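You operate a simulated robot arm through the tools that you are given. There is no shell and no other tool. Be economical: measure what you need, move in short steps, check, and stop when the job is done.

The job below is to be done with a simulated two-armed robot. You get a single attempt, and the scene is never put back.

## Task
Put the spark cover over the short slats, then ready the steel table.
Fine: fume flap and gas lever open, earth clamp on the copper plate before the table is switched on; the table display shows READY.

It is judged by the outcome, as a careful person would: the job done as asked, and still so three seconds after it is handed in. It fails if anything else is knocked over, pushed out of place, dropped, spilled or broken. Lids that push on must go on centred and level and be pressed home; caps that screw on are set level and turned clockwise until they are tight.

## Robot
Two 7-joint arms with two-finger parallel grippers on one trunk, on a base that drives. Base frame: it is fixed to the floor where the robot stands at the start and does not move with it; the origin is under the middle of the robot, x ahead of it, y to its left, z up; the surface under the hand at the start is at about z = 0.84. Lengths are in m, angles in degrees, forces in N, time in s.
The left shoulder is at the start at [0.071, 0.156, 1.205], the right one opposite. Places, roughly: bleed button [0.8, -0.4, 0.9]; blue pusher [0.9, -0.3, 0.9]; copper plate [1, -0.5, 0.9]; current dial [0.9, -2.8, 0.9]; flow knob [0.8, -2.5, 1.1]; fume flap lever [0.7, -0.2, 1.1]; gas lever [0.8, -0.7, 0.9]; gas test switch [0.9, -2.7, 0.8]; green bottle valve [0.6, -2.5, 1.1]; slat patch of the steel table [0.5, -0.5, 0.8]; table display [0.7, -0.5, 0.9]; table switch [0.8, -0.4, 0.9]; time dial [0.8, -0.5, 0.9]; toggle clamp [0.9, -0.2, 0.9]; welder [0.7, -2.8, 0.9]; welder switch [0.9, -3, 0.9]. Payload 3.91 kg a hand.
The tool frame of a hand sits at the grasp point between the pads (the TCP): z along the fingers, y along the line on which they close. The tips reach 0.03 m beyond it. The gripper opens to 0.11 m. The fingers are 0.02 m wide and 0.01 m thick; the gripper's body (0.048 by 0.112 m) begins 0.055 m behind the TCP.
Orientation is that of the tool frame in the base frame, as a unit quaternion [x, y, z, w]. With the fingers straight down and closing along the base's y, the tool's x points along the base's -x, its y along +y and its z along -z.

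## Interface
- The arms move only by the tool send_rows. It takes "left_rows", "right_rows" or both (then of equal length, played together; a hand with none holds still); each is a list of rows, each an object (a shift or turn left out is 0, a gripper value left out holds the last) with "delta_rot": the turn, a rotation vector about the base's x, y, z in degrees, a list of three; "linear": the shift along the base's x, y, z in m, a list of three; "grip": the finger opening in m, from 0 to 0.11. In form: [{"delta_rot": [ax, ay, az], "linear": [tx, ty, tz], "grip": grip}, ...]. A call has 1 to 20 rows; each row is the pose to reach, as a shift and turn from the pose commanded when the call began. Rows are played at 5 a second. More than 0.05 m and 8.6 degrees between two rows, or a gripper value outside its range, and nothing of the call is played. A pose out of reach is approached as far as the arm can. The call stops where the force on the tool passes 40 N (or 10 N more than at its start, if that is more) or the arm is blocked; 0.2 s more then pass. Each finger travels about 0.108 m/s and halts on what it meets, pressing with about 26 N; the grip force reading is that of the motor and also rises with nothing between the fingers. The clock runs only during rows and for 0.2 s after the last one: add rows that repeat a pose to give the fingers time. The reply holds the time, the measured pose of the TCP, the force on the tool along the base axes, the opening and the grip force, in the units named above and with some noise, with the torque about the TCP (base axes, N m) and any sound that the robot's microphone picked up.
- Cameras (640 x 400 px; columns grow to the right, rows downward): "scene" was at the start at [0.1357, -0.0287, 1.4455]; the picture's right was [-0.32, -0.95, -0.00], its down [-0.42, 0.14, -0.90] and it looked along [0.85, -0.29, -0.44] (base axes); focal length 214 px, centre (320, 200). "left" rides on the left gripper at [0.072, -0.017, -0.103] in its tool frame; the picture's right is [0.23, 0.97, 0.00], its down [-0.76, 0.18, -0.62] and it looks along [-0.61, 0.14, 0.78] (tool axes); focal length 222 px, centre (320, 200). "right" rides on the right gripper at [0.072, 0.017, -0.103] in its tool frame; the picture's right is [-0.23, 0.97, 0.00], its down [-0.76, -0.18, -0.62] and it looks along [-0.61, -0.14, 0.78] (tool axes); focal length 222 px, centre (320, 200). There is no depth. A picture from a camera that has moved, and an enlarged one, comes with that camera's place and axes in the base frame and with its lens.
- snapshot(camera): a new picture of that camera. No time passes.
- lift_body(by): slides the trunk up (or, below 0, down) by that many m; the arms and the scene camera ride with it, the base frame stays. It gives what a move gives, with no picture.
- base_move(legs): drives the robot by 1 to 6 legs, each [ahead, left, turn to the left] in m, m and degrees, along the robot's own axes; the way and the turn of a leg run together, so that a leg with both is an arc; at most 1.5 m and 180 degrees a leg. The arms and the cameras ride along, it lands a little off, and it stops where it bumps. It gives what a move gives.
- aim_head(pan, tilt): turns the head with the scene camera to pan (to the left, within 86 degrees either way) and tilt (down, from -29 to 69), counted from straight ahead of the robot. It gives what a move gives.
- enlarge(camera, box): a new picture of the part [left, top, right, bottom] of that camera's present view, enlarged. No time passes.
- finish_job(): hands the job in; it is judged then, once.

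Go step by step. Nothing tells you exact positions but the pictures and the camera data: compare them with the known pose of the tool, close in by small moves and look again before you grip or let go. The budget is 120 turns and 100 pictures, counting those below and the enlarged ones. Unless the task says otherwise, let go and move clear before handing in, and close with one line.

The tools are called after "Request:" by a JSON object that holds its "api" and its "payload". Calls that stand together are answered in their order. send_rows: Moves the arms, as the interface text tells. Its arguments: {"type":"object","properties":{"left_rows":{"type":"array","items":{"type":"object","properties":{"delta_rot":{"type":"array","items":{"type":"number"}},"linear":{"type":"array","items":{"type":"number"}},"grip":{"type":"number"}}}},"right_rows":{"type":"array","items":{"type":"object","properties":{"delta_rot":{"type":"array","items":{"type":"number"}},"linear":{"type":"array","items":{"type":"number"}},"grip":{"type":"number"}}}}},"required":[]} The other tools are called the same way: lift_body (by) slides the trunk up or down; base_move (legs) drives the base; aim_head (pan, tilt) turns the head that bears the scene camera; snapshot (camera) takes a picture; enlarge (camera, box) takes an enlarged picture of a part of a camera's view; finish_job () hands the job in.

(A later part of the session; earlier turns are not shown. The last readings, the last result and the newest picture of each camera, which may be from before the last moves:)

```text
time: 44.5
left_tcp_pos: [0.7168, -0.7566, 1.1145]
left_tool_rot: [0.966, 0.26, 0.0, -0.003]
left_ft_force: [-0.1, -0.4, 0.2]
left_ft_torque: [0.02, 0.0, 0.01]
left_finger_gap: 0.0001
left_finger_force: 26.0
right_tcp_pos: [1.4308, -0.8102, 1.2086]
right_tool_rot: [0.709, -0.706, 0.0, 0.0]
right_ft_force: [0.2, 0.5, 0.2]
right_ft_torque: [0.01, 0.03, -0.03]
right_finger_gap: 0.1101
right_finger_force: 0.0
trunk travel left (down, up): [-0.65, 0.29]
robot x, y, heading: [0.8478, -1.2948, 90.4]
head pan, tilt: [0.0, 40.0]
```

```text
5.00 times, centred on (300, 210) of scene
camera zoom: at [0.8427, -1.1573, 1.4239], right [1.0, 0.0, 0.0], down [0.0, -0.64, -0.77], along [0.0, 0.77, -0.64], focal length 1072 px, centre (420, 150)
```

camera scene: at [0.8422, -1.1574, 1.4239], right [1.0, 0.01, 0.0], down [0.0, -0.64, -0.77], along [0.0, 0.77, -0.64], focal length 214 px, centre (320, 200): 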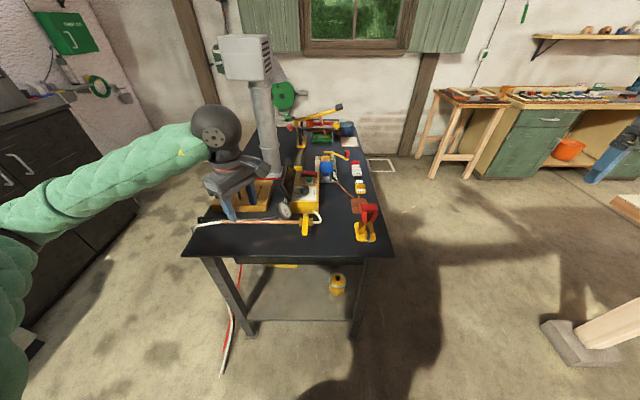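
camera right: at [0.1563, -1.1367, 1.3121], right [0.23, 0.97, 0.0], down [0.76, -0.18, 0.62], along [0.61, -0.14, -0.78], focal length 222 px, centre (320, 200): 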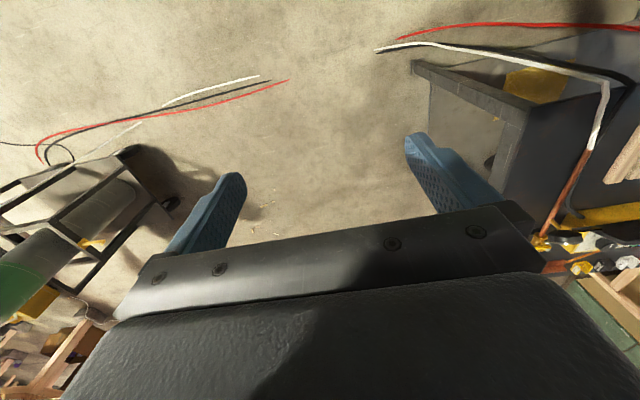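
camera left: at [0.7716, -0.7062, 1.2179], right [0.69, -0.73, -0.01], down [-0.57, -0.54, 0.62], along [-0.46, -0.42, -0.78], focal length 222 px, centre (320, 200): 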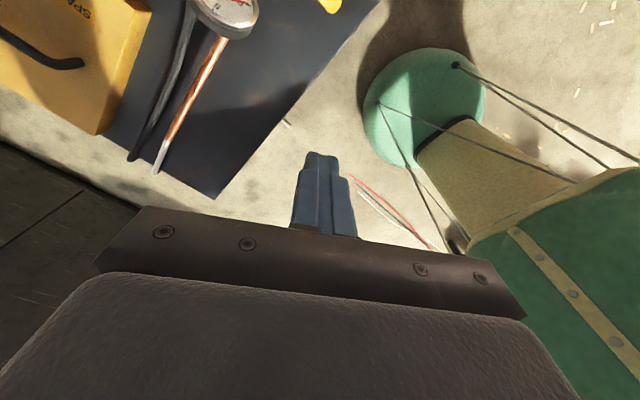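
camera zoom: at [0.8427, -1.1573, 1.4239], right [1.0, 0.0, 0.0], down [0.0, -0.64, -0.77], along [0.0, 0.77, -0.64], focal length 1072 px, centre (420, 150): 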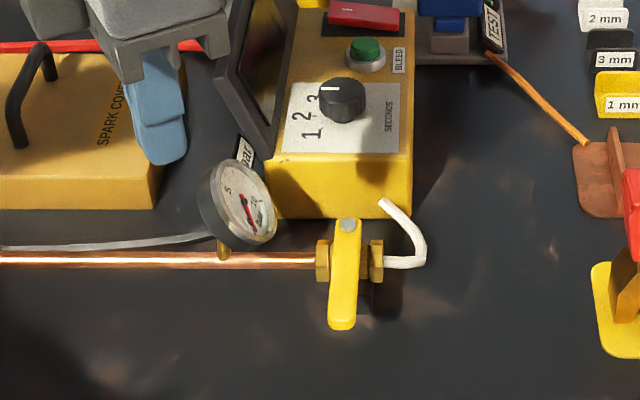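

I turned the wrong way; I rotate the left wrist back so its camera looks toward +y at the valve.

Request:
{"api": "send_rows", "payload": {"left_rows": [{"delta_rot": [0, 0, -8]}, {"delta_rot": [0, 0, -16]}, {"delta_rot": [0, 0, -24]}, {"delta_rot": [0, 0, -32]}, {"delta_rot": [0, 0, -40]}, {"delta_rot": [0, 0, -48]}, {"delta_rot": [0, 0, -56]}, {"delta_rot": [0, 0, -64]}, {"delta_rot": [0, 0, -72]}, {"delta_rot": [0, 0, -80]}, {"delta_rot": [0, 0, -88]}, {"delta_rot": [0, 0, -96]}, {"delta_rot": [0, 0, -104]}, {"delta_rot": [0, 0, -112]}, {"delta_rot": [0, 0, -120], "linear": [0.02, 0.0, -0.03]}, {"delta_rot": [0, 0, -120], "linear": [0.04, 0, -0.06]}, {"delta_rot": [0, 0, -120], "linear": [0.04, 0, -0.06]}]}}

Request:
{"api": "snapshot", "payload": {"camera": "left"}}

```text
time: 48.0
left_tcp_pos: [0.7561, -0.756, 1.056]
left_tool_rot: [-0.707, 0.708, -0.003, 0.003]
left_ft_force: [-0.2, -0.4, 0.4]
left_ft_torque: [0.0, 0.01, -0.03]
left_finger_gap: 0.0
left_finger_force: 26.0
right_tcp_pos: [1.4305, -0.8099, 1.2092]
right_tool_rot: [0.709, -0.705, 0.0, 0.0]
right_ft_force: [-0.8, -0.4, -0.5]
right_ft_torque: [-0.01, 0.01, 0.0]
right_finger_gap: 0.11
right_finger_force: 0.0
trunk travel left (down, up): [-0.65, 0.29]
robot x, y, heading: [0.8464, -1.296, 90.2]
head pan, tilt: [0.0, 40.0]
```

```text
65 pictures are left
camera left: at [0.773, -0.8282, 1.1589], right [-0.97, -0.23, -0.01], down [-0.18, 0.76, 0.62], along [-0.14, 0.61, -0.78], focal length 222 px, centre (320, 200)
```

left: 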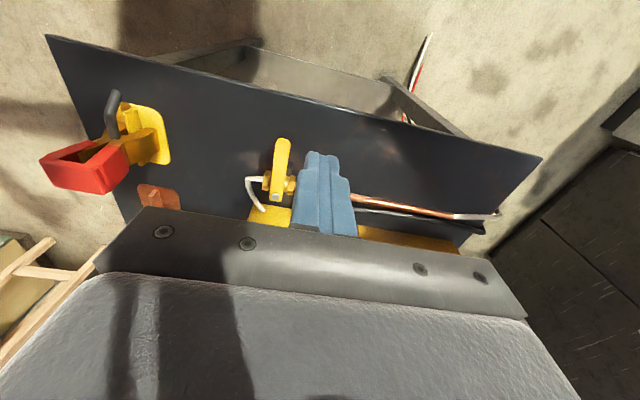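

Valve pivot is at about (0.794, -0.613); lever tip (0.791, -0.70), z≈0.89. I bring the closed fingers down on the -x side of the lever.

Request:
{"api": "send_rows", "payload": {"left_rows": [{"linear": [-0.005, 0.03, 0]}, {"linear": [-0.004, 0.068, -0.03]}, {"linear": [-0.004, 0.068, -0.07]}, {"linear": [-0.004, 0.068, -0.11]}, {"linear": [-0.004, 0.068, -0.147]}, {"linear": [-0.004, 0.068, -0.147]}]}}

Request:
{"api": "enlarge", "payload": {"camera": "scene", "box": [250, 170, 350, 250]}}

Request:
{"api": "snapshot", "payload": {"camera": "left"}}

```text
time: 49.5
left_tcp_pos: [0.7512, -0.6894, 0.9097]
left_tool_rot: [-0.707, 0.707, -0.003, 0.002]
left_ft_force: [-0.4, -0.4, -0.2]
left_ft_torque: [-0.04, 0.02, 0.02]
left_finger_gap: 0.0
left_finger_force: 25.8
right_tcp_pos: [1.432, -0.8113, 1.2088]
right_tool_rot: [0.709, -0.705, 0.001, 0.0]
right_ft_force: [-0.3, -0.4, 0.7]
right_ft_torque: [-0.03, -0.02, -0.01]
right_finger_gap: 0.11
right_finger_force: 0.1
trunk travel left (down, up): [-0.65, 0.29]
robot x, y, heading: [0.8453, -1.2923, 90.2]
head pan, tilt: [0.0, 40.0]
```

```text
5.00 times, centred on (300, 210) of scene
camera zoom: at [0.8426, -1.1576, 1.424], right [1.0, 0.0, 0.0], down [0.0, -0.64, -0.77], along [0.0, 0.77, -0.64], focal length 1072 px, centre (420, 150)
```

zoom: 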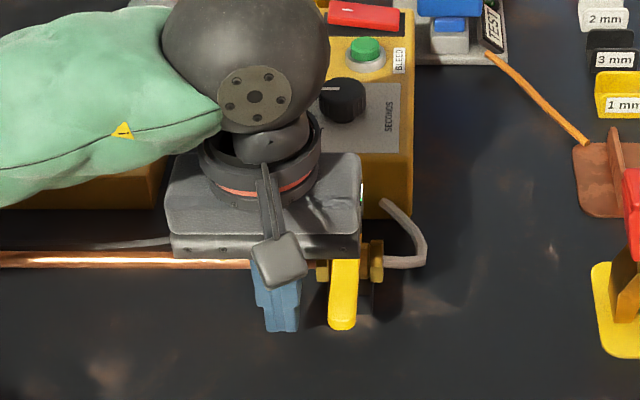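

```text
63 pictures are left
camera left: at [0.768, -0.7622, 1.0124], right [-0.97, -0.23, -0.01], down [-0.18, 0.76, 0.62], along [-0.14, 0.61, -0.78], focal length 222 px, centre (320, 200)
```

left: 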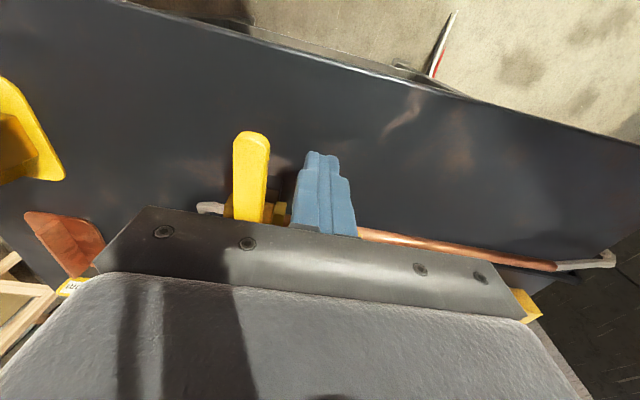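

The fingers stand beside the lever at its height. I push it along its arc toward +x, half way first.

Request:
{"api": "send_rows", "payload": {"left_rows": [{"linear": [0.01, 0.0, 0]}, {"linear": [0.02, 0.0, 0]}, {"linear": [0.03, -0.002, 0]}, {"linear": [0.04, -0.003, 0]}, {"linear": [0.05, -0.002, 0]}, {"linear": [0.06, -0.001, 0]}, {"linear": [0.07, 0.002, 0]}, {"linear": [0.079, 0.006, 0]}, {"linear": [0.079, 0.006, 0]}]}}

Request:
{"api": "enlarge", "payload": {"camera": "scene", "box": [250, 170, 350, 250]}}

Request:
{"api": "snapshot", "payload": {"camera": "left"}}

```text
time: 51.5
left_tcp_pos: [0.8309, -0.6848, 0.9078]
left_tool_rot: [0.707, -0.707, 0.004, -0.002]
left_ft_force: [-0.3, 0.4, 0.6]
left_ft_torque: [0.02, -0.01, 0.0]
left_finger_gap: 0.0
left_finger_force: 26.4
right_tcp_pos: [1.4323, -0.8107, 1.2078]
right_tool_rot: [0.709, -0.706, 0.0, 0.0]
right_ft_force: [-0.3, 0.4, 0.6]
right_ft_torque: [-0.01, 0.01, 0.0]
right_finger_gap: 0.1099
right_finger_force: 0.1
trunk travel left (down, up): [-0.65, 0.29]
robot x, y, heading: [0.8451, -1.295, 90.3]
head pan, tilt: [0.0, 40.0]
```

```text
5.00 times, centred on (300, 210) of scene
camera zoom: at [0.8423, -1.1574, 1.424], right [1.0, 0.0, 0.0], down [0.0, -0.64, -0.77], along [0.0, 0.77, -0.64], focal length 1072 px, centre (420, 150)
```

zoom: 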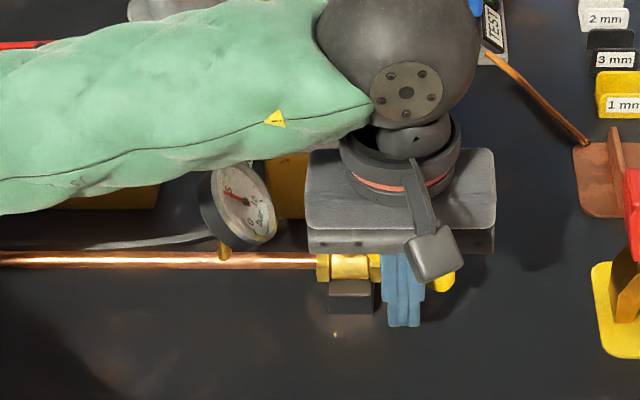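

```text
61 pictures are left
camera left: at [0.8474, -0.7557, 1.0108], right [-0.97, -0.23, -0.01], down [-0.18, 0.76, 0.62], along [-0.14, 0.61, -0.78], focal length 222 px, centre (320, 200)
```

left: 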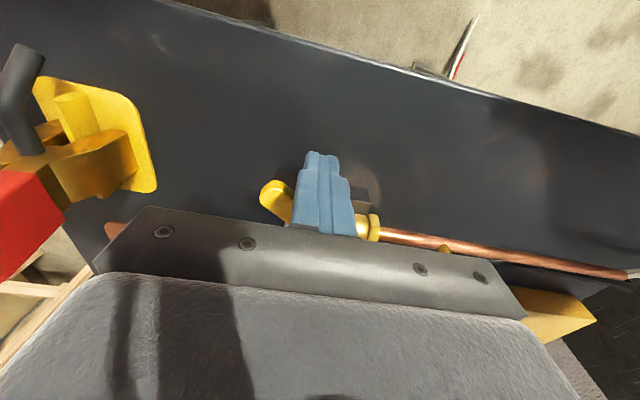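

The lever turns freely and the gauge needle responds. I continue to fully open.

Request:
{"api": "send_rows", "payload": {"left_rows": [{"linear": [0.009, 0.006, 0]}, {"linear": [0.017, 0.013, 0]}, {"linear": [0.024, 0.021, 0]}, {"linear": [0.03, 0.03, 0]}, {"linear": [0.034, 0.04, 0]}, {"linear": [0.037, 0.048, 0]}, {"linear": [0.038, 0.053, 0]}, {"linear": [0.038, 0.055, 0]}, {"linear": [0.038, 0.055, 0]}]}}

Request:
{"api": "enlarge", "payload": {"camera": "scene", "box": [250, 170, 350, 250]}}

```text
time: 52.8
left_tcp_pos: [0.8656, -0.6446, 0.9052]
left_tool_rot: [-0.706, 0.708, -0.004, -0.001]
left_ft_force: [-9.8, -26.7, 11.6]
left_ft_torque: [0.14, 0.16, 0.42]
left_finger_gap: 0.0001
left_finger_force: 26.7
right_tcp_pos: [1.4314, -0.8108, 1.2102]
right_tool_rot: [0.709, -0.705, 0.0, 0.0]
right_ft_force: [0.1, 0.1, -0.6]
right_ft_torque: [0.01, 0.0, -0.02]
right_finger_gap: 0.1099
right_finger_force: 0.0
trunk travel left (down, up): [-0.65, 0.29]
robot x, y, heading: [0.8461, -1.2967, 90.5]
head pan, tilt: [0.0, 40.0]
stopped in row 6 (left hand): the force on the tool passed its limit at 46 N (the readings are from after the stop); the commanded pose is now the measured one
```

```text
5.00 times, centred on (300, 210) of scene
camera zoom: at [0.8418, -1.1597, 1.4244], right [1.0, 0.01, 0.0], down [0.0, -0.64, -0.77], along [0.0, 0.77, -0.64], focal length 1072 px, centre (420, 150)
```

zoom: 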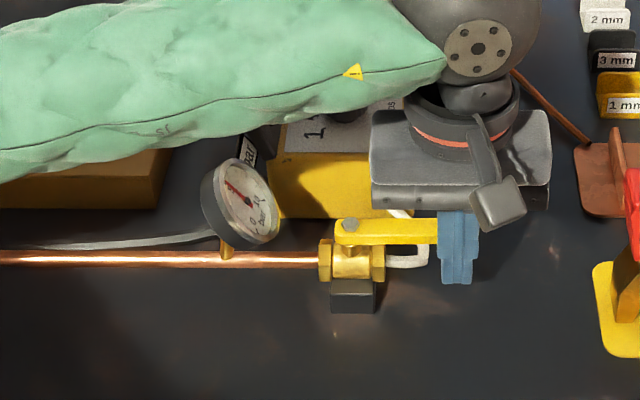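

The lever is at its stop, along the pipe: gas open. I back the left hand away and bring the right hand toward the clamp.

Request:
{"api": "send_rows", "payload": {"left_rows": [{"linear": [0.0, -0.02, 0]}, {"linear": [0.0, -0.05, 0.02]}, {"linear": [0.0, -0.07, 0.06]}, {"linear": [0, -0.09, 0.1]}, {"linear": [-0.04, -0.1, 0.14]}, {"linear": [-0.09, -0.1, 0.18]}, {"linear": [-0.14, -0.1, 0.2]}, {"linear": [-0.19, -0.1, 0.2]}, {"linear": [-0.24, -0.1, 0.2]}, {"linear": [-0.28, -0.1, 0.2]}], "right_rows": [{"linear": [-0.04, 0.0, 0]}, {"linear": [-0.08, 0.0, 0]}, {"linear": [-0.12, 0.0, 0]}, {"linear": [-0.16, 0, 0]}, {"linear": [-0.2, 0, 0]}, {"linear": [-0.24, 0, 0]}, {"linear": [-0.28, 0, 0]}, {"linear": [-0.32, 0.02, 0]}, {"linear": [-0.36, 0.03, 0]}, {"linear": [-0.4, 0.03, 0]}]}}

Request:
{"api": "enlarge", "payload": {"camera": "scene", "box": [250, 160, 400, 260]}}

Request:
{"api": "snapshot", "payload": {"camera": "right"}}

```text
refused: row 5 steps farther than a row can; nothing moved
```

```text
4.00 times, centred on (325, 210) of scene
camera zoom: at [0.8418, -1.1597, 1.4244], right [1.0, 0.01, 0.0], down [0.0, -0.64, -0.77], along [0.0, 0.77, -0.64], focal length 858 px, centre (300, 160)
```

zoom: 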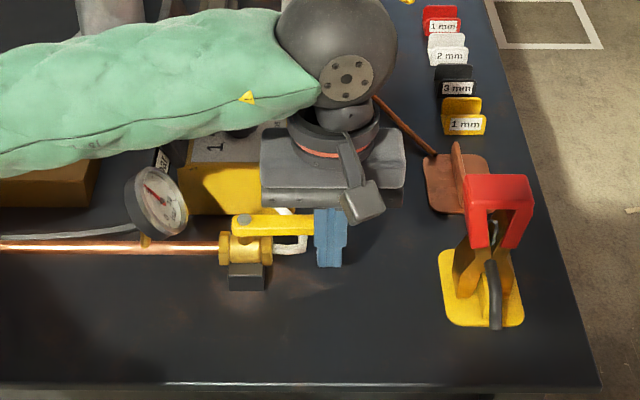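

```text
58 pictures are left
camera right: at [1.4142, -0.8846, 1.3132], right [-0.98, 0.22, 0.0], down [0.17, 0.76, 0.62], along [0.14, 0.61, -0.78], focal length 222 px, centre (320, 200)
```

right: 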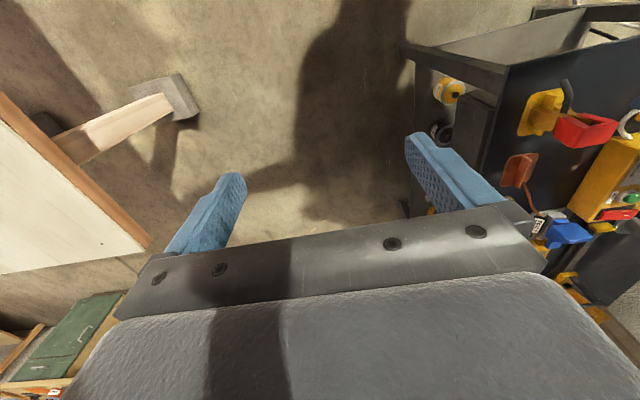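

Step too large; I resend with smaller steps.

Request:
{"api": "send_rows", "payload": {"left_rows": [{"linear": [0.0, -0.02, 0]}, {"linear": [0.0, -0.05, 0.02]}, {"linear": [0.0, -0.07, 0.05]}, {"linear": [0, -0.09, 0.09]}, {"linear": [-0.03, -0.1, 0.12]}, {"linear": [-0.07, -0.1, 0.14]}, {"linear": [-0.11, -0.1, 0.16]}, {"linear": [-0.15, -0.1, 0.18]}, {"linear": [-0.19, -0.1, 0.2]}, {"linear": [-0.23, -0.1, 0.2]}], "right_rows": [{"linear": [-0.04, 0.0, 0]}, {"linear": [-0.08, 0.0, 0]}, {"linear": [-0.12, 0.0, 0]}, {"linear": [-0.16, 0, 0]}, {"linear": [-0.2, 0, 0]}, {"linear": [-0.24, 0, 0]}, {"linear": [-0.28, 0, 0]}, {"linear": [-0.32, 0.02, 0]}, {"linear": [-0.36, 0.03, 0]}, {"linear": [-0.4, 0.03, 0]}]}}

Request:
{"api": "enlarge", "payload": {"camera": "scene", "box": [260, 130, 420, 260]}}

Request:
{"api": "snapshot", "payload": {"camera": "right"}}

```text
time: 55.0
left_tcp_pos: [0.6349, -0.7382, 1.1041]
left_tool_rot: [-0.705, 0.709, -0.006, -0.001]
left_ft_force: [-0.3, -0.6, -0.5]
left_ft_torque: [0.0, -0.06, 0.03]
left_finger_gap: 0.0
left_finger_force: 26.2
right_tcp_pos: [1.0277, -0.7799, 1.2104]
right_tool_rot: [0.709, -0.706, 0.0, -0.001]
right_ft_force: [-1.1, -0.1, -0.4]
right_ft_torque: [0.04, -0.05, 0.02]
right_finger_gap: 0.1102
right_finger_force: 0.1
trunk travel left (down, up): [-0.65, 0.29]
robot x, y, heading: [0.8448, -1.2911, 90.2]
head pan, tilt: [0.0, 40.0]
```

```text
3.08 times, centred on (340, 195) of scene
camera zoom: at [0.8386, -1.1572, 1.4239], right [1.0, 0.0, 0.0], down [0.01, -0.64, -0.77], along [0.0, 0.77, -0.64], focal length 660 px, centre (258, 215)
```

zoom: 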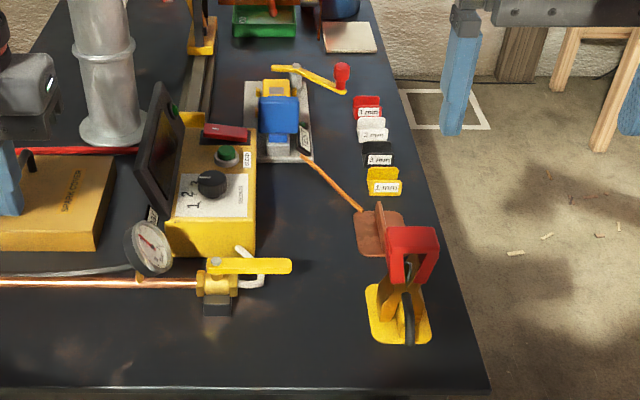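

```text
56 pictures are left
camera right: at [1.0119, -0.853, 1.3142], right [-0.97, 0.22, 0.0], down [0.17, 0.76, 0.62], along [0.14, 0.61, -0.78], focal length 222 px, centre (320, 200)
```

right: 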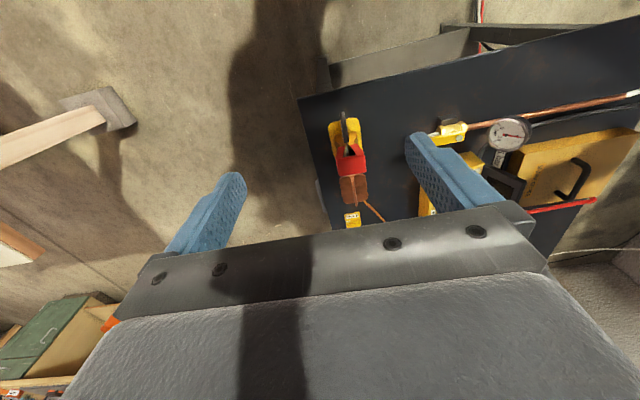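

I bring the right hand closer above the clamp to study its shape.

Request:
{"api": "send_rows", "payload": {"right_rows": [{"linear": [-0.01, 0.04, -0.02]}, {"linear": [-0.02, 0.08, -0.04]}, {"linear": [-0.027, 0.11, -0.06]}, {"linear": [-0.027, 0.14, -0.09]}, {"linear": [-0.027, 0.15, -0.1]}, {"linear": [-0.027, 0.15, -0.1]}]}}

Request:
{"api": "snapshot", "payload": {"camera": "right"}}

Request:
{"api": "enlarge", "payload": {"camera": "scene", "box": [330, 190, 390, 250]}}

```text
time: 56.4
left_tcp_pos: [0.6368, -0.7392, 1.1048]
left_tool_rot: [-0.707, 0.707, -0.004, -0.002]
left_ft_force: [0.3, 0.7, 0.6]
left_ft_torque: [0.01, 0.0, -0.02]
left_finger_gap: 0.0002
left_finger_force: 25.8
right_tcp_pos: [1.0046, -0.6275, 1.11]
right_tool_rot: [0.71, -0.704, 0.0, 0.001]
right_ft_force: [-0.4, 0.4, -0.2]
right_ft_torque: [0.0, -0.01, 0.02]
right_finger_gap: 0.1102
right_finger_force: 0.0
trunk travel left (down, up): [-0.65, 0.29]
robot x, y, heading: [0.8422, -1.2945, 90.5]
head pan, tilt: [0.0, 40.0]
```

```text
55 pictures are left
camera right: at [0.9885, -0.7007, 1.2135], right [-0.98, 0.22, 0.0], down [0.17, 0.76, 0.62], along [0.14, 0.61, -0.78], focal length 222 px, centre (320, 200)
```

right: 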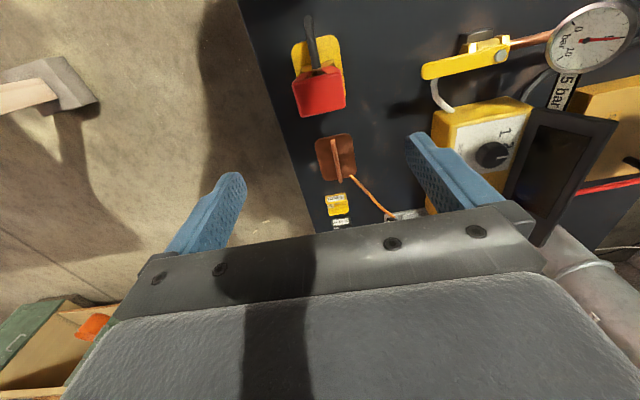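

```text
6.67 times, centred on (360, 220) of scene
camera zoom: at [0.8418, -1.1573, 1.4239], right [1.0, 0.01, 0.0], down [0.0, -0.64, -0.77], along [0.0, 0.77, -0.64], focal length 1430 px, centre (53, 67)
```

zoom: 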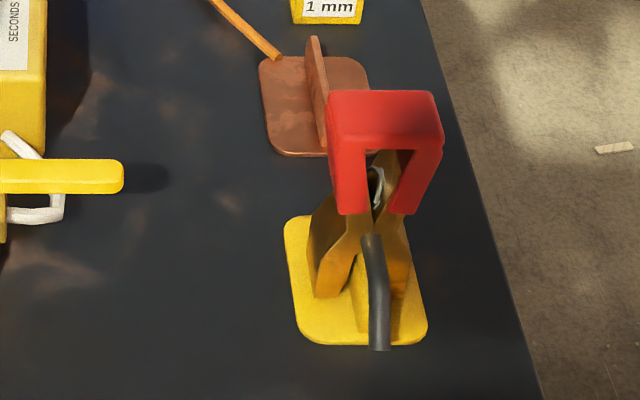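

The clamp's red grip is centred at about (1.002, -0.649), top z≈0.985, 0.046 wide in x; the copper fin is offset by about (+0.003, +0.14) from the stand's fin. I go down around the red grip.

Request:
{"api": "send_rows", "payload": {"right_rows": [{"linear": [-0.0026, -0.0215, 0]}, {"linear": [-0.0026, -0.0215, -0.04]}, {"linear": [-0.0026, -0.0215, -0.08]}, {"linear": [-0.0026, -0.0215, -0.12]}, {"linear": [-0.0026, -0.0215, -0.15]}, {"linear": [-0.0026, -0.0215, -0.15]}]}}

Request:
{"api": "snapshot", "payload": {"camera": "right"}}

Request:
{"api": "enlarge", "payload": {"camera": "scene", "box": [330, 190, 390, 250]}}

```text
time: 57.8
left_tcp_pos: [0.6362, -0.7405, 1.1058]
left_tool_rot: [-0.706, 0.708, -0.003, -0.001]
left_ft_force: [0.5, 0.5, -0.3]
left_ft_torque: [-0.02, -0.01, 0.0]
left_finger_gap: 0.0
left_finger_force: 25.5
right_tcp_pos: [1.0018, -0.6484, 0.9595]
right_tool_rot: [0.709, -0.705, 0.0, 0.0]
right_ft_force: [0.0, 0.3, -0.1]
right_ft_torque: [-0.01, -0.02, -0.01]
right_finger_gap: 0.1101
right_finger_force: 0.1
trunk travel left (down, up): [-0.65, 0.29]
robot x, y, heading: [0.8408, -1.2932, 90.3]
head pan, tilt: [0.0, 40.0]
```

```text
53 pictures are left
camera right: at [0.9854, -0.722, 1.0623], right [-0.98, 0.22, 0.0], down [0.17, 0.76, 0.62], along [0.14, 0.61, -0.78], focal length 222 px, centre (320, 200)
```

right: 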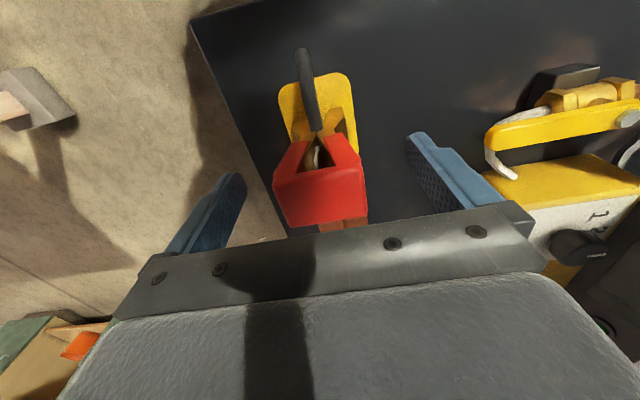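

```text
6.67 times, centred on (360, 220) of scene
camera zoom: at [0.8418, -1.1578, 1.424], right [1.0, 0.01, 0.0], down [0.0, -0.64, -0.77], along [0.0, 0.77, -0.64], focal length 1430 px, centre (53, 67)
```

zoom: 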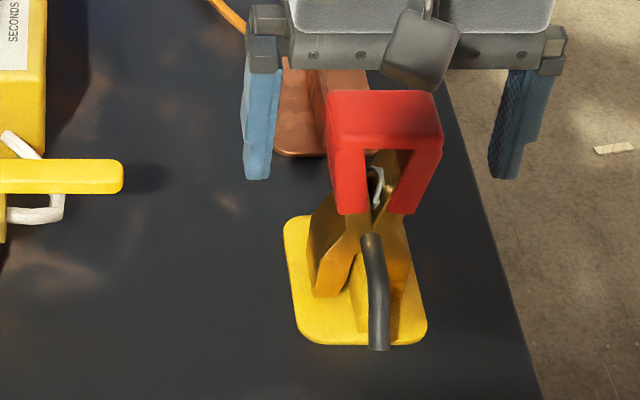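

Fingers straddle the grip evenly. I go 1 cm lower and close.

Request:
{"api": "send_rows", "payload": {"right_rows": [{"linear": [0, 0, -0.01]}, {"linear": [0, 0, -0.01], "grip": 0.06}, {"linear": [0, 0, -0.01], "grip": 0.03}, {"linear": [0, 0, -0.01], "grip": 0.0}, {"linear": [0, 0, -0.01], "grip": 0.0}, {"linear": [0, 0, -0.01], "grip": 0.0}]}}

Request:
{"api": "enlarge", "payload": {"camera": "scene", "box": [330, 190, 390, 250]}}

```text
time: 59.2
left_tcp_pos: [0.6361, -0.7407, 1.1064]
left_tool_rot: [-0.707, 0.708, -0.004, -0.001]
left_ft_force: [-0.1, -0.1, -0.7]
left_ft_torque: [-0.03, -0.02, -0.01]
left_finger_gap: 0.0
left_finger_force: 25.7
right_tcp_pos: [1.0009, -0.6485, 0.9487]
right_tool_rot: [0.71, -0.704, 0.0, 0.0]
right_ft_force: [0.0, 1.1, 2.9]
right_ft_torque: [0.2, 0.13, -0.05]
right_finger_gap: 0.0521
right_finger_force: 25.5
trunk travel left (down, up): [-0.65, 0.29]
robot x, y, heading: [0.8413, -1.2967, 90.4]
head pan, tilt: [0.0, 40.0]
```

```text
6.67 times, centred on (360, 220) of scene
camera zoom: at [0.8419, -1.1575, 1.424], right [1.0, 0.01, 0.0], down [0.0, -0.64, -0.77], along [0.0, 0.77, -0.64], focal length 1430 px, centre (53, 67)
```

zoom: 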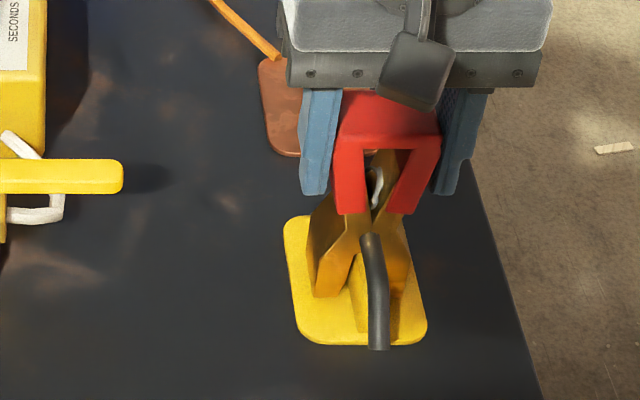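

Held at 0.052 m. I lift slowly and watch the force.

Request:
{"api": "send_rows", "payload": {"right_rows": [{"linear": [0, 0, 0.005]}, {"linear": [0, 0, 0.012]}, {"linear": [0, 0, 0.025]}, {"linear": [0, 0, 0.04]}, {"linear": [0, 0, 0.06]}, {"linear": [0, 0, 0.08]}, {"linear": [0, 0, 0.08]}]}}

Request:
{"api": "enlarge", "payload": {"camera": "scene", "box": [310, 160, 400, 250]}}

```text
time: 60.8
left_tcp_pos: [0.6373, -0.7403, 1.1051]
left_tool_rot: [-0.706, 0.708, -0.004, -0.001]
left_ft_force: [-0.5, 0.3, -0.7]
left_ft_torque: [0.01, -0.02, -0.01]
left_finger_gap: 0.0
left_finger_force: 25.9
right_tcp_pos: [0.9996, -0.6497, 1.0289]
right_tool_rot: [0.709, -0.705, 0.001, 0.001]
right_ft_force: [0.5, -0.4, -2.9]
right_ft_torque: [-0.03, 0.0, 0.01]
right_finger_gap: 0.052
right_finger_force: 25.9
trunk travel left (down, up): [-0.65, 0.29]
robot x, y, heading: [0.8432, -1.3004, 90.3]
head pan, tilt: [0.0, 40.0]
```

```text
4.44 times, centred on (355, 205) of scene
camera zoom: at [0.8422, -1.157, 1.4239], right [1.0, 0.01, 0.0], down [0.0, -0.64, -0.77], along [0.0, 0.77, -0.64], focal length 953 px, centre (164, 178)
```

zoom: 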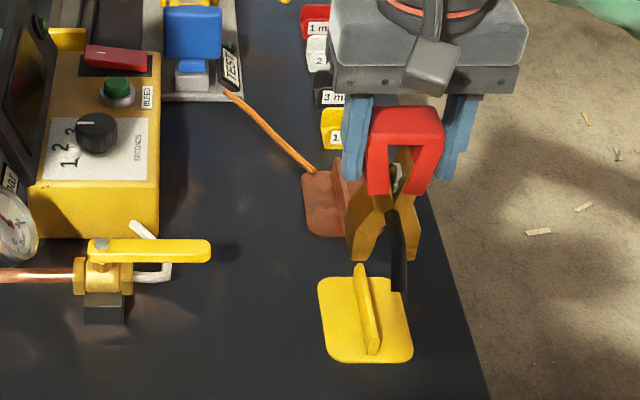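

The clamp came off cleanly. I carry it +0.139 m in y over the copper fin and check.

Request:
{"api": "send_rows", "payload": {"right_rows": [{"linear": [0, 0.03, 0]}, {"linear": [0, 0.07, 0]}, {"linear": [0, 0.11, 0]}, {"linear": [0.001, 0.139, 0]}, {"linear": [0.001, 0.139, 0]}]}}

Request:
{"api": "enlarge", "payload": {"camera": "scene", "box": [310, 160, 400, 250]}}

Request:
{"api": "snapshot", "payload": {"camera": "right"}}

```text
time: 62.0
left_tcp_pos: [0.6372, -0.7401, 1.1058]
left_tool_rot: [-0.707, 0.707, -0.004, 0.0]
left_ft_force: [0.0, 0.3, -0.5]
left_ft_torque: [-0.02, -0.01, 0.03]
left_finger_gap: 0.0002
left_finger_force: 26.1
right_tcp_pos: [1.0015, -0.5103, 1.0304]
right_tool_rot: [0.709, -0.705, 0.0, 0.0]
right_ft_force: [-0.3, -0.5, -2.9]
right_ft_torque: [-0.02, 0.01, 0.01]
right_finger_gap: 0.0521
right_finger_force: 26.2
trunk travel left (down, up): [-0.65, 0.29]
robot x, y, heading: [0.8436, -1.2961, 90.3]
head pan, tilt: [0.0, 40.0]
```

```text
4.44 times, centred on (355, 205) of scene
camera zoom: at [0.8422, -1.1576, 1.424], right [1.0, 0.01, 0.0], down [0.0, -0.64, -0.77], along [0.0, 0.77, -0.64], focal length 953 px, centre (164, 178)
```

zoom: 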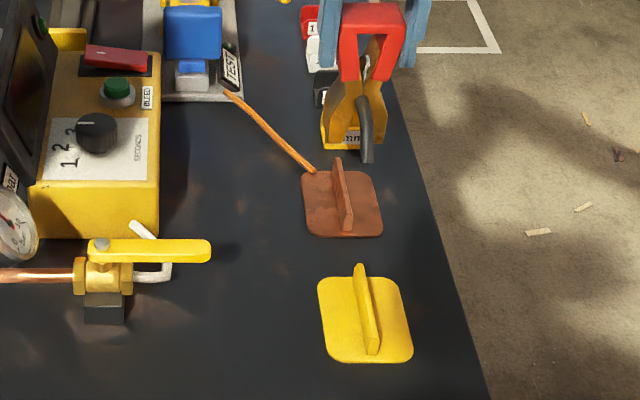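

```text
48 pictures are left
camera right: at [0.9854, -0.5844, 1.1335], right [-0.98, 0.22, 0.0], down [0.17, 0.76, 0.62], along [0.14, 0.61, -0.78], focal length 222 px, centre (320, 200)
```

right: 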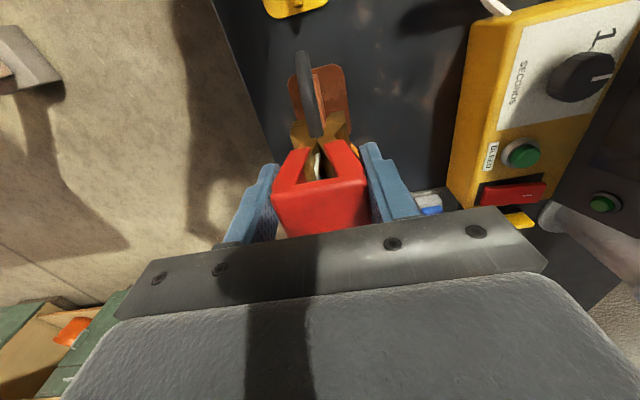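

Fin-to-fin offset measured as (+0.001, +0.141), so I'm aligned to within mm. I lower the clamp onto the copper fin to the same height as on the stand.

Request:
{"api": "send_rows", "payload": {"right_rows": [{"linear": [0, 0.003, -0.02]}, {"linear": [0, 0.003, -0.04]}, {"linear": [0, 0.003, -0.055]}, {"linear": [0, 0.003, -0.068]}, {"linear": [0, 0.003, -0.076]}, {"linear": [0, 0.003, -0.08]}, {"linear": [0, 0.003, -0.08]}]}}

Request:
{"api": "enlarge", "payload": {"camera": "scene", "box": [320, 160, 380, 220]}}

```text
time: 63.6
left_tcp_pos: [0.6373, -0.7396, 1.1055]
left_tool_rot: [-0.707, 0.708, -0.003, -0.002]
left_ft_force: [0.1, 0.1, 0.9]
left_ft_torque: [0.04, 0.0, 0.01]
left_finger_gap: 0.0
left_finger_force: 26.3
right_tcp_pos: [1.0002, -0.5092, 0.9481]
right_tool_rot: [0.709, -0.705, 0.0, 0.0]
right_ft_force: [-0.2, 0.0, 0.8]
right_ft_torque: [0.06, 0.11, -0.03]
right_finger_gap: 0.0524
right_finger_force: 25.9
trunk travel left (down, up): [-0.65, 0.29]
robot x, y, heading: [0.8407, -1.292, 90.3]
head pan, tilt: [0.0, 40.0]
```

```text
6.67 times, centred on (350, 190) of scene
camera zoom: at [0.8419, -1.1574, 1.424], right [1.0, 0.01, 0.0], down [0.0, -0.64, -0.77], along [0.0, 0.77, -0.64], focal length 1430 px, centre (120, 267)
```

zoom: 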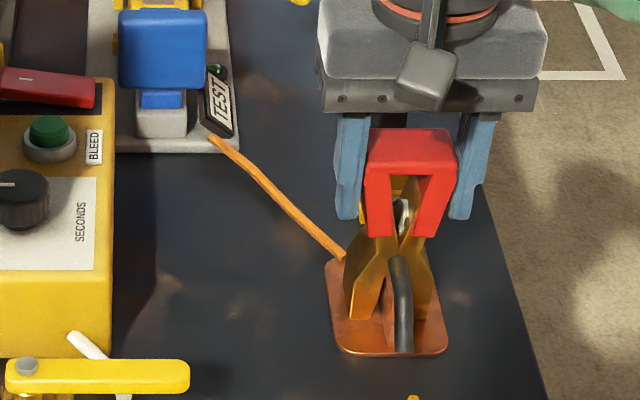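

It sits on the copper plate just as it did on the stand. I release and lift away.

Request:
{"api": "send_rows", "payload": {"right_rows": [{"grip": 0.08}, {"grip": 0.11}, {"grip": 0.11}, {"linear": [0, 0, 0.04]}, {"linear": [0, 0, 0.08]}, {"linear": [0, -0.02, 0.12]}, {"linear": [0.03, -0.05, 0.14]}, {"linear": [0.06, -0.09, 0.14]}, {"linear": [0.09, -0.12, 0.14]}, {"linear": [0.12, -0.15, 0.14]}]}}

Request:
{"api": "enlarge", "payload": {"camera": "scene", "box": [270, 150, 390, 230]}}

Request:
{"api": "enlarge", "payload": {"camera": "scene", "box": [240, 80, 340, 150]}}

```text
time: 65.8
left_tcp_pos: [0.6371, -0.7413, 1.1066]
left_tool_rot: [-0.707, 0.707, -0.004, 0.0]
left_ft_force: [-0.5, 0.2, -0.9]
left_ft_torque: [-0.01, -0.01, -0.01]
left_finger_gap: 0.0
left_finger_force: 25.9
right_tcp_pos: [1.1231, -0.6606, 1.0873]
right_tool_rot: [0.71, -0.704, 0.0, 0.0]
right_ft_force: [1.0, -0.5, 1.0]
right_ft_torque: [-0.01, 0.01, -0.01]
right_finger_gap: 0.1103
right_finger_force: 0.1
trunk travel left (down, up): [-0.65, 0.29]
robot x, y, heading: [0.8435, -1.2934, 90.4]
head pan, tilt: [0.0, 40.0]
```

```text
5.00 times, centred on (330, 190) of scene
camera zoom: at [0.8431, -1.1588, 1.4242], right [1.0, 0.01, 0.0], down [0.0, -0.64, -0.77], along [-0.01, 0.77, -0.64], focal length 1072 px, centre (270, 250)
```

zoom: 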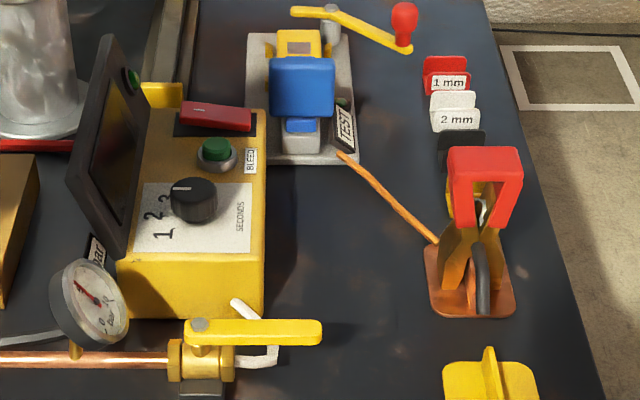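

```text
5.71 times, centred on (290, 115) of scene
camera zoom: at [0.8431, -1.1588, 1.4242], right [1.0, 0.01, 0.0], down [0.0, -0.64, -0.77], along [-0.01, 0.77, -0.64], focal length 1226 px, centre (491, 686)
```

zoom: 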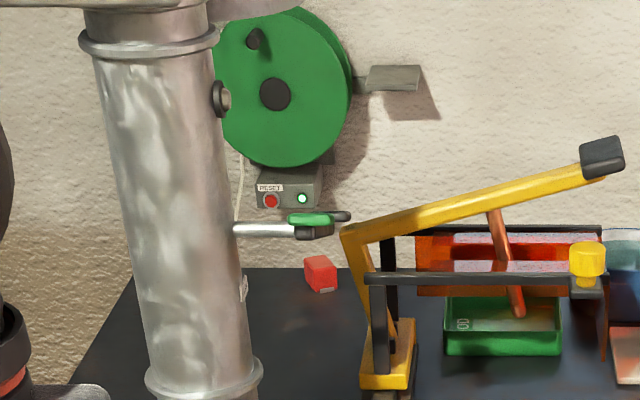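

The earth clamp stands on the copper plate and the gas lever is open. For the fume flap lever (a shaft sticking out +x from the column at z≈1.1 with a handle on its end) I tilt the right hand to look at it.

Request:
{"api": "send_rows", "payload": {"right_rows": [{"delta_rot": [4.67, 2.17, 6.0], "linear": [0, 0.015, 0.02]}, {"delta_rot": [9.35, 4.35, 12.0], "linear": [0, 0.03, 0.04]}, {"delta_rot": [14.0, 6.5, 18.0], "linear": [0, 0.045, 0.06]}, {"delta_rot": [18.7, 8.7, 24.0], "linear": [0, 0.06, 0.08]}, {"delta_rot": [23.4, 10.9, 29.9], "linear": [0, 0.08, 0.08]}, {"delta_rot": [28.0, 13.05, 35.9], "linear": [0, 0.1, 0.08]}, {"delta_rot": [32.7, 15.2, 41.9], "linear": [0, 0.11, 0.08]}, {"delta_rot": [37.4, 17.4, 47.9], "linear": [0, 0.12, 0.08]}, {"delta_rot": [37.4, 17.4, 47.9], "linear": [0, 0.12, 0.08]}]}}

Request:
{"api": "snapshot", "payload": {"camera": "right"}}

```text
time: 67.8
left_tcp_pos: [0.6366, -0.7398, 1.1055]
left_tool_rot: [-0.706, 0.708, -0.004, -0.001]
left_ft_force: [0.4, -0.9, 0.1]
left_ft_torque: [0.01, 0.0, 0.01]
left_finger_gap: 0.0
left_finger_force: 26.4
right_tcp_pos: [1.1212, -0.5495, 1.1704]
right_tool_rot: [0.876, -0.375, -0.284, -0.105]
right_ft_force: [0.4, 1.1, 0.1]
right_ft_torque: [0.01, -0.03, -0.04]
right_finger_gap: 0.11
right_finger_force: 0.1
right hand out of reach, approached as far as the arm can: row 8, 9
trunk travel left (down, up): [-0.65, 0.29]
robot x, y, heading: [0.843, -1.2917, 90.3]
head pan, tilt: [0.0, 40.0]
```

```text
44 pictures are left
camera right: at [1.1935, -0.6465, 1.2124], right [-0.82, -0.54, 0.16], down [-0.04, 0.33, 0.94], along [-0.56, 0.77, -0.29], focal length 222 px, centre (320, 200)
```

right: 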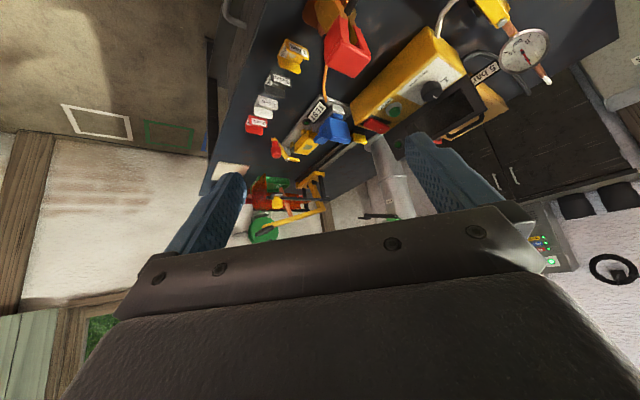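

Request:
{"api": "enlarge", "payload": {"camera": "right", "box": [330, 120, 430, 230]}}

```text
3.64 times, centred on (380, 175) of right
camera zoom: at [1.1935, -0.6465, 1.2124], right [-0.82, -0.54, 0.16], down [-0.04, 0.33, 0.94], along [-0.56, 0.77, -0.29], focal length 808 px, centre (102, 291)
```

zoom: 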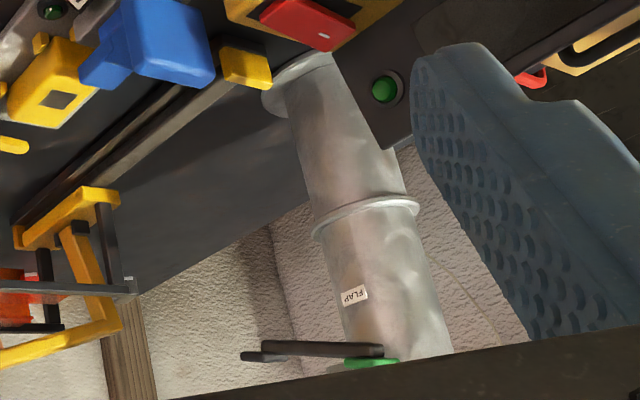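

The lever's black arm lies horizontally toward +y, with a green part at the hub. I pitch the left hand to horizontal (pointing +y) at z≈1.1 so it can see and reach the lever under the fume box.

Request:
{"api": "send_rows", "payload": {"left_rows": [{"delta_rot": [8, 0, 0], "linear": [0.01, 0.0, 0.0]}, {"delta_rot": [16, 0, 0], "linear": [0.02, 0.02, 0.0]}, {"delta_rot": [24, 0, 0], "linear": [0.03, 0.04, 0.0]}, {"delta_rot": [32, 0, 0], "linear": [0.04, 0.06, 0.0]}, {"delta_rot": [40, 0, 0], "linear": [0.05, 0.08, 0.0]}, {"delta_rot": [48, 0, 0], "linear": [0.06, 0.1, 0.0]}, {"delta_rot": [56, 0, 0], "linear": [0.07, 0.12, 0.0]}, {"delta_rot": [64, 0, 0], "linear": [0.08, 0.14, 0.0]}, {"delta_rot": [72, 0, 0], "linear": [0.09, 0.16, 0.0]}, {"delta_rot": [80, 0, 0], "linear": [0.1, 0.18, 0.0]}, {"delta_rot": [88, 0, 0], "linear": [0.11, 0.2, 0.0]}, {"delta_rot": [88, 0, 0], "linear": [0.11, 0.2, 0.0]}]}}

Request:
{"api": "snapshot", "payload": {"camera": "left"}}

Request:
{"api": "snapshot", "payload": {"camera": "scene"}}

```text
time: 70.6
left_tcp_pos: [0.7269, -0.5652, 0.9865]
left_tool_rot: [0.63, -0.502, -0.418, -0.42]
left_ft_force: [-0.4, 0.1, 0.3]
left_ft_torque: [-0.03, 0.0, 0.05]
left_finger_gap: 0.0
left_finger_force: 25.4
left hand out of reach, approached as far as the arm can: row 9, 10, 11, 12
right_tcp_pos: [1.1228, -0.5509, 1.1703]
right_tool_rot: [0.876, -0.376, -0.284, -0.106]
right_ft_force: [0.4, 0.4, -0.3]
right_ft_torque: [0.01, 0.03, 0.0]
right_finger_gap: 0.1101
right_finger_force: 0.0
trunk travel left (down, up): [-0.65, 0.29]
robot x, y, heading: [0.8439, -1.2931, 90.5]
head pan, tilt: [0.0, 40.0]
stopped in row 12 (left hand): the arm was blocked; the commanded pose is now the measured one
```

```text
42 pictures are left
camera left: at [0.7653, -0.6815, 0.9506], right [-0.92, -0.2, -0.32], down [-0.22, -0.4, 0.89], along [-0.31, 0.89, 0.33], focal length 222 px, centre (320, 200)
```

left: 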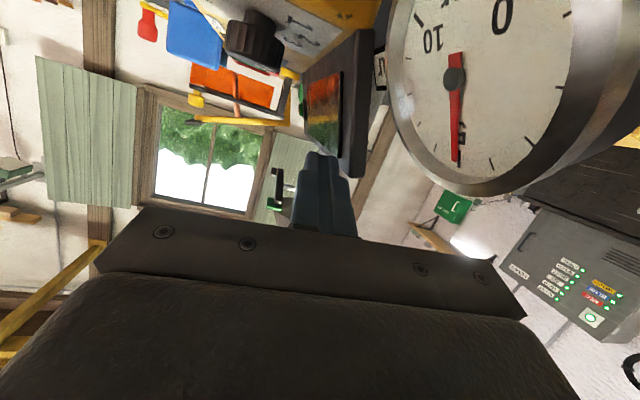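

```text
41 pictures are left
camera scene: at [0.8425, -1.1599, 1.4242], right [1.0, 0.01, 0.0], down [0.0, -0.64, -0.77], along [0.0, 0.77, -0.64], focal length 214 px, centre (320, 200)
```

scene: 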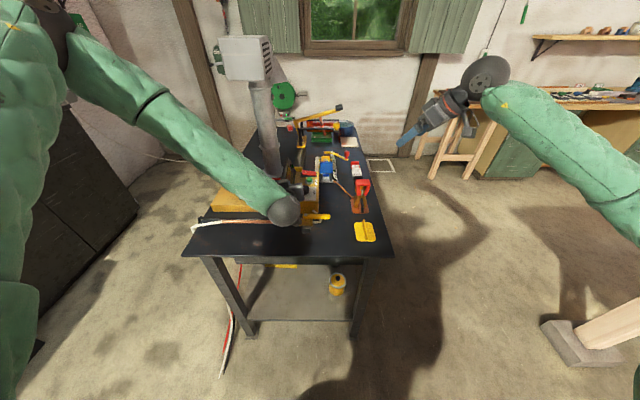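

The arm ran out of reach and sagged close to the gauge and display; no contact force shows. I back it straight up and away.

Request:
{"api": "send_rows", "payload": {"left_rows": [{"linear": [0, -0.005, 0.02]}, {"linear": [0, -0.02, 0.05]}, {"linear": [0, -0.04, 0.09]}, {"linear": [0, -0.06, 0.13]}, {"linear": [0, -0.07, 0.16]}, {"linear": [0, -0.07, 0.16]}]}}

Request:
{"api": "snapshot", "payload": {"camera": "left"}}

Request:
{"api": "enlarge", "payload": {"camera": "scene", "box": [240, 100, 400, 250]}}

```text
time: 72.0
left_tcp_pos: [0.7279, -0.6315, 1.1459]
left_tool_rot: [0.63, -0.503, -0.418, -0.42]
left_ft_force: [-0.1, -0.1, -0.3]
left_ft_torque: [0.0, 0.02, -0.01]
left_finger_gap: 0.0002
left_finger_force: 26.3
right_tcp_pos: [1.1229, -0.5488, 1.1684]
right_tool_rot: [0.877, -0.376, -0.282, -0.104]
right_ft_force: [0.6, -1.1, 0.8]
right_ft_torque: [0.04, 0.01, -0.01]
right_finger_gap: 0.1097
right_finger_force: 0.1
trunk travel left (down, up): [-0.65, 0.29]
robot x, y, heading: [0.8423, -1.2928, 90.5]
head pan, tilt: [0.0, 40.0]
```

```text
40 pictures are left
camera left: at [0.7655, -0.7487, 1.1089], right [-0.92, -0.2, -0.32], down [-0.22, -0.4, 0.89], along [-0.31, 0.89, 0.33], focal length 222 px, centre (320, 200)
```

left: 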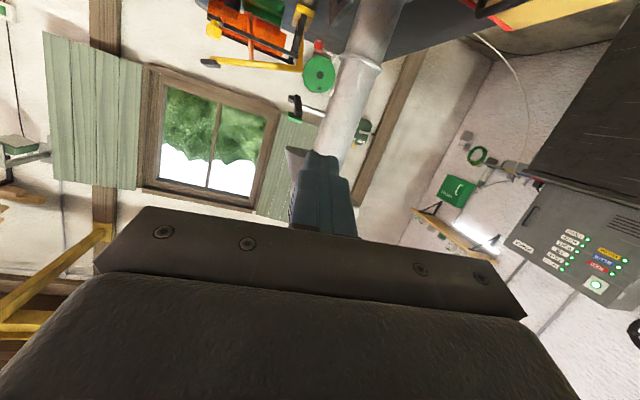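

```text
2.67 times, centred on (320, 175) of scene
camera zoom: at [0.8427, -1.1572, 1.4239], right [1.0, 0.01, 0.0], down [0.0, -0.64, -0.77], along [-0.01, 0.77, -0.64], focal length 572 px, centre (320, 267)
```

zoom: 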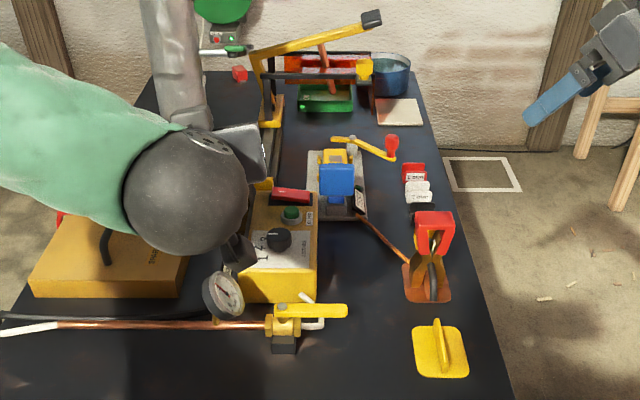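

Request:
{"api": "enlarge", "payload": {"camera": "left", "box": [270, 70, 350, 130]}}

```text
6.67 times, centred on (310, 100) of left
camera zoom: at [0.7655, -0.7487, 1.1089], right [-0.92, -0.2, -0.32], down [-0.22, -0.4, 0.89], along [-0.31, 0.89, 0.33], focal length 1481 px, centre (387, 867)
```

zoom: 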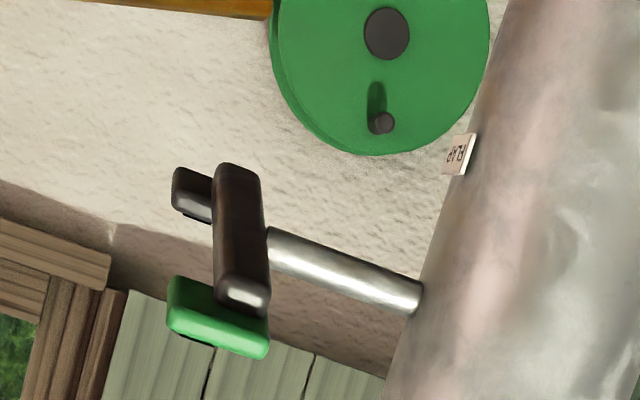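

The view shows the lever well: shaft at about (0.70, -0.245, 1.105), arm reaching to a tip at about (0.71, -0.12, 1.075), just under the hood edge. It is best reached from the far side of the table, so I straighten both wrists and drive round.

Request:
{"api": "send_rows", "payload": {"left_rows": [{"delta_rot": [-5, 0.5, -1.4], "linear": [0, 0, 0.01]}, {"delta_rot": [-10, 1.1, -2.8], "linear": [0, 0, 0.02]}, {"delta_rot": [-15, 1.6, -4.2], "linear": [0, 0, 0.03]}, {"delta_rot": [-20, 2.1, -5.6], "linear": [0, 0, 0.04]}, {"delta_rot": [-25, 2.7, -7.0], "linear": [0, 0, 0.05]}, {"delta_rot": [-29, 3.2, -8.4], "linear": [0, 0, 0.05]}, {"delta_rot": [-32.9, 3.7, -9.8], "linear": [0, 0, 0.05]}, {"delta_rot": [-32.9, 3.7, -9.8], "linear": [0, 0, 0.05]}], "right_rows": [{"delta_rot": [-4.7, -2.2, -6], "linear": [0, 0, 0.01]}, {"delta_rot": [-9.4, -4.3, -12], "linear": [0, 0, 0.02]}, {"delta_rot": [-14, -6.5, -18], "linear": [0, 0, 0.03]}, {"delta_rot": [-18.7, -8.6, -24], "linear": [0, 0, 0.04]}, {"delta_rot": [-23.4, -10.8, -30], "linear": [0, 0, 0.05]}, {"delta_rot": [-28, -13, -36], "linear": [0, 0, 0.05]}, {"delta_rot": [-32.8, -15.1, -41.9], "linear": [0, 0, 0.05]}, {"delta_rot": [-32.8, -15.1, -41.9], "linear": [0, 0, 0.05]}]}}

Request:
{"api": "base_move", "payload": {"legs": [[-0.05, -0.8, 0], [0.3, 0, 0], [0, 0, 90]]}}

Request:
{"api": "snapshot", "payload": {"camera": "scene"}}

```text
time: 73.8
left_tcp_pos: [0.7261, -0.6329, 1.1949]
left_tool_rot: [-0.664, 0.665, 0.242, 0.242]
left_ft_force: [-0.1, -0.1, -0.7]
left_ft_torque: [0.01, 0.01, 0.03]
left_finger_gap: 0.0
left_finger_force: 26.1
right_tcp_pos: [1.1217, -0.549, 1.2191]
right_tool_rot: [0.708, -0.706, 0.0, 0.001]
right_ft_force: [0.2, -0.1, 0.0]
right_ft_torque: [0.0, -0.01, 0.0]
right_finger_gap: 0.1099
right_finger_force: 0.0
trunk travel left (down, up): [-0.65, 0.29]
robot x, y, heading: [0.8426, -1.2933, 90.6]
head pan, tilt: [0.0, 40.0]
```

```text
time: 83.6
left_tcp_pos: [0.9764, -1.173, 1.1958]
left_tool_rot: [0.94, 0.013, -0.342, 0.004]
left_ft_force: [-0.6, -0.5, -0.2]
left_ft_torque: [-0.01, 0.02, 0.03]
left_finger_gap: 0.0
left_finger_force: 25.9
right_tcp_pos: [0.8826, -0.7794, 1.2189]
right_tool_rot: [1.0, 0.017, 0.001, 0.001]
right_ft_force: [1.0, -0.5, -0.2]
right_ft_torque: [-0.02, -0.01, 0.01]
right_finger_gap: 0.1097
right_finger_force: 0.0
trunk travel left (down, up): [-0.65, 0.29]
robot x, y, heading: [1.6355, -1.0344, -178.0]
head pan, tilt: [0.0, 40.0]
```

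```text
37 pictures are left
camera scene: at [1.4973, -1.0402, 1.4239], right [-0.03, 1.0, 0.0], down [0.64, 0.02, -0.77], along [-0.77, -0.03, -0.64], focal length 214 px, centre (320, 200)
```

scene: 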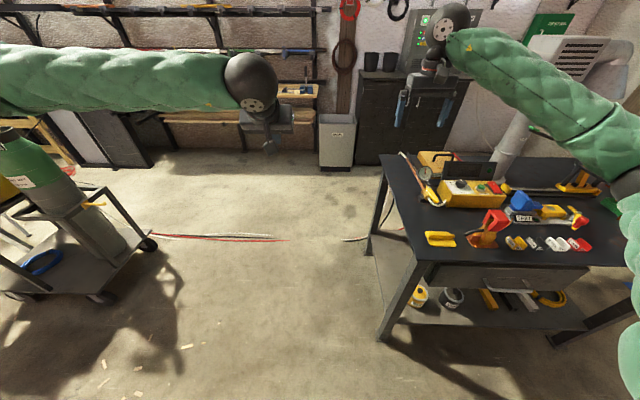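

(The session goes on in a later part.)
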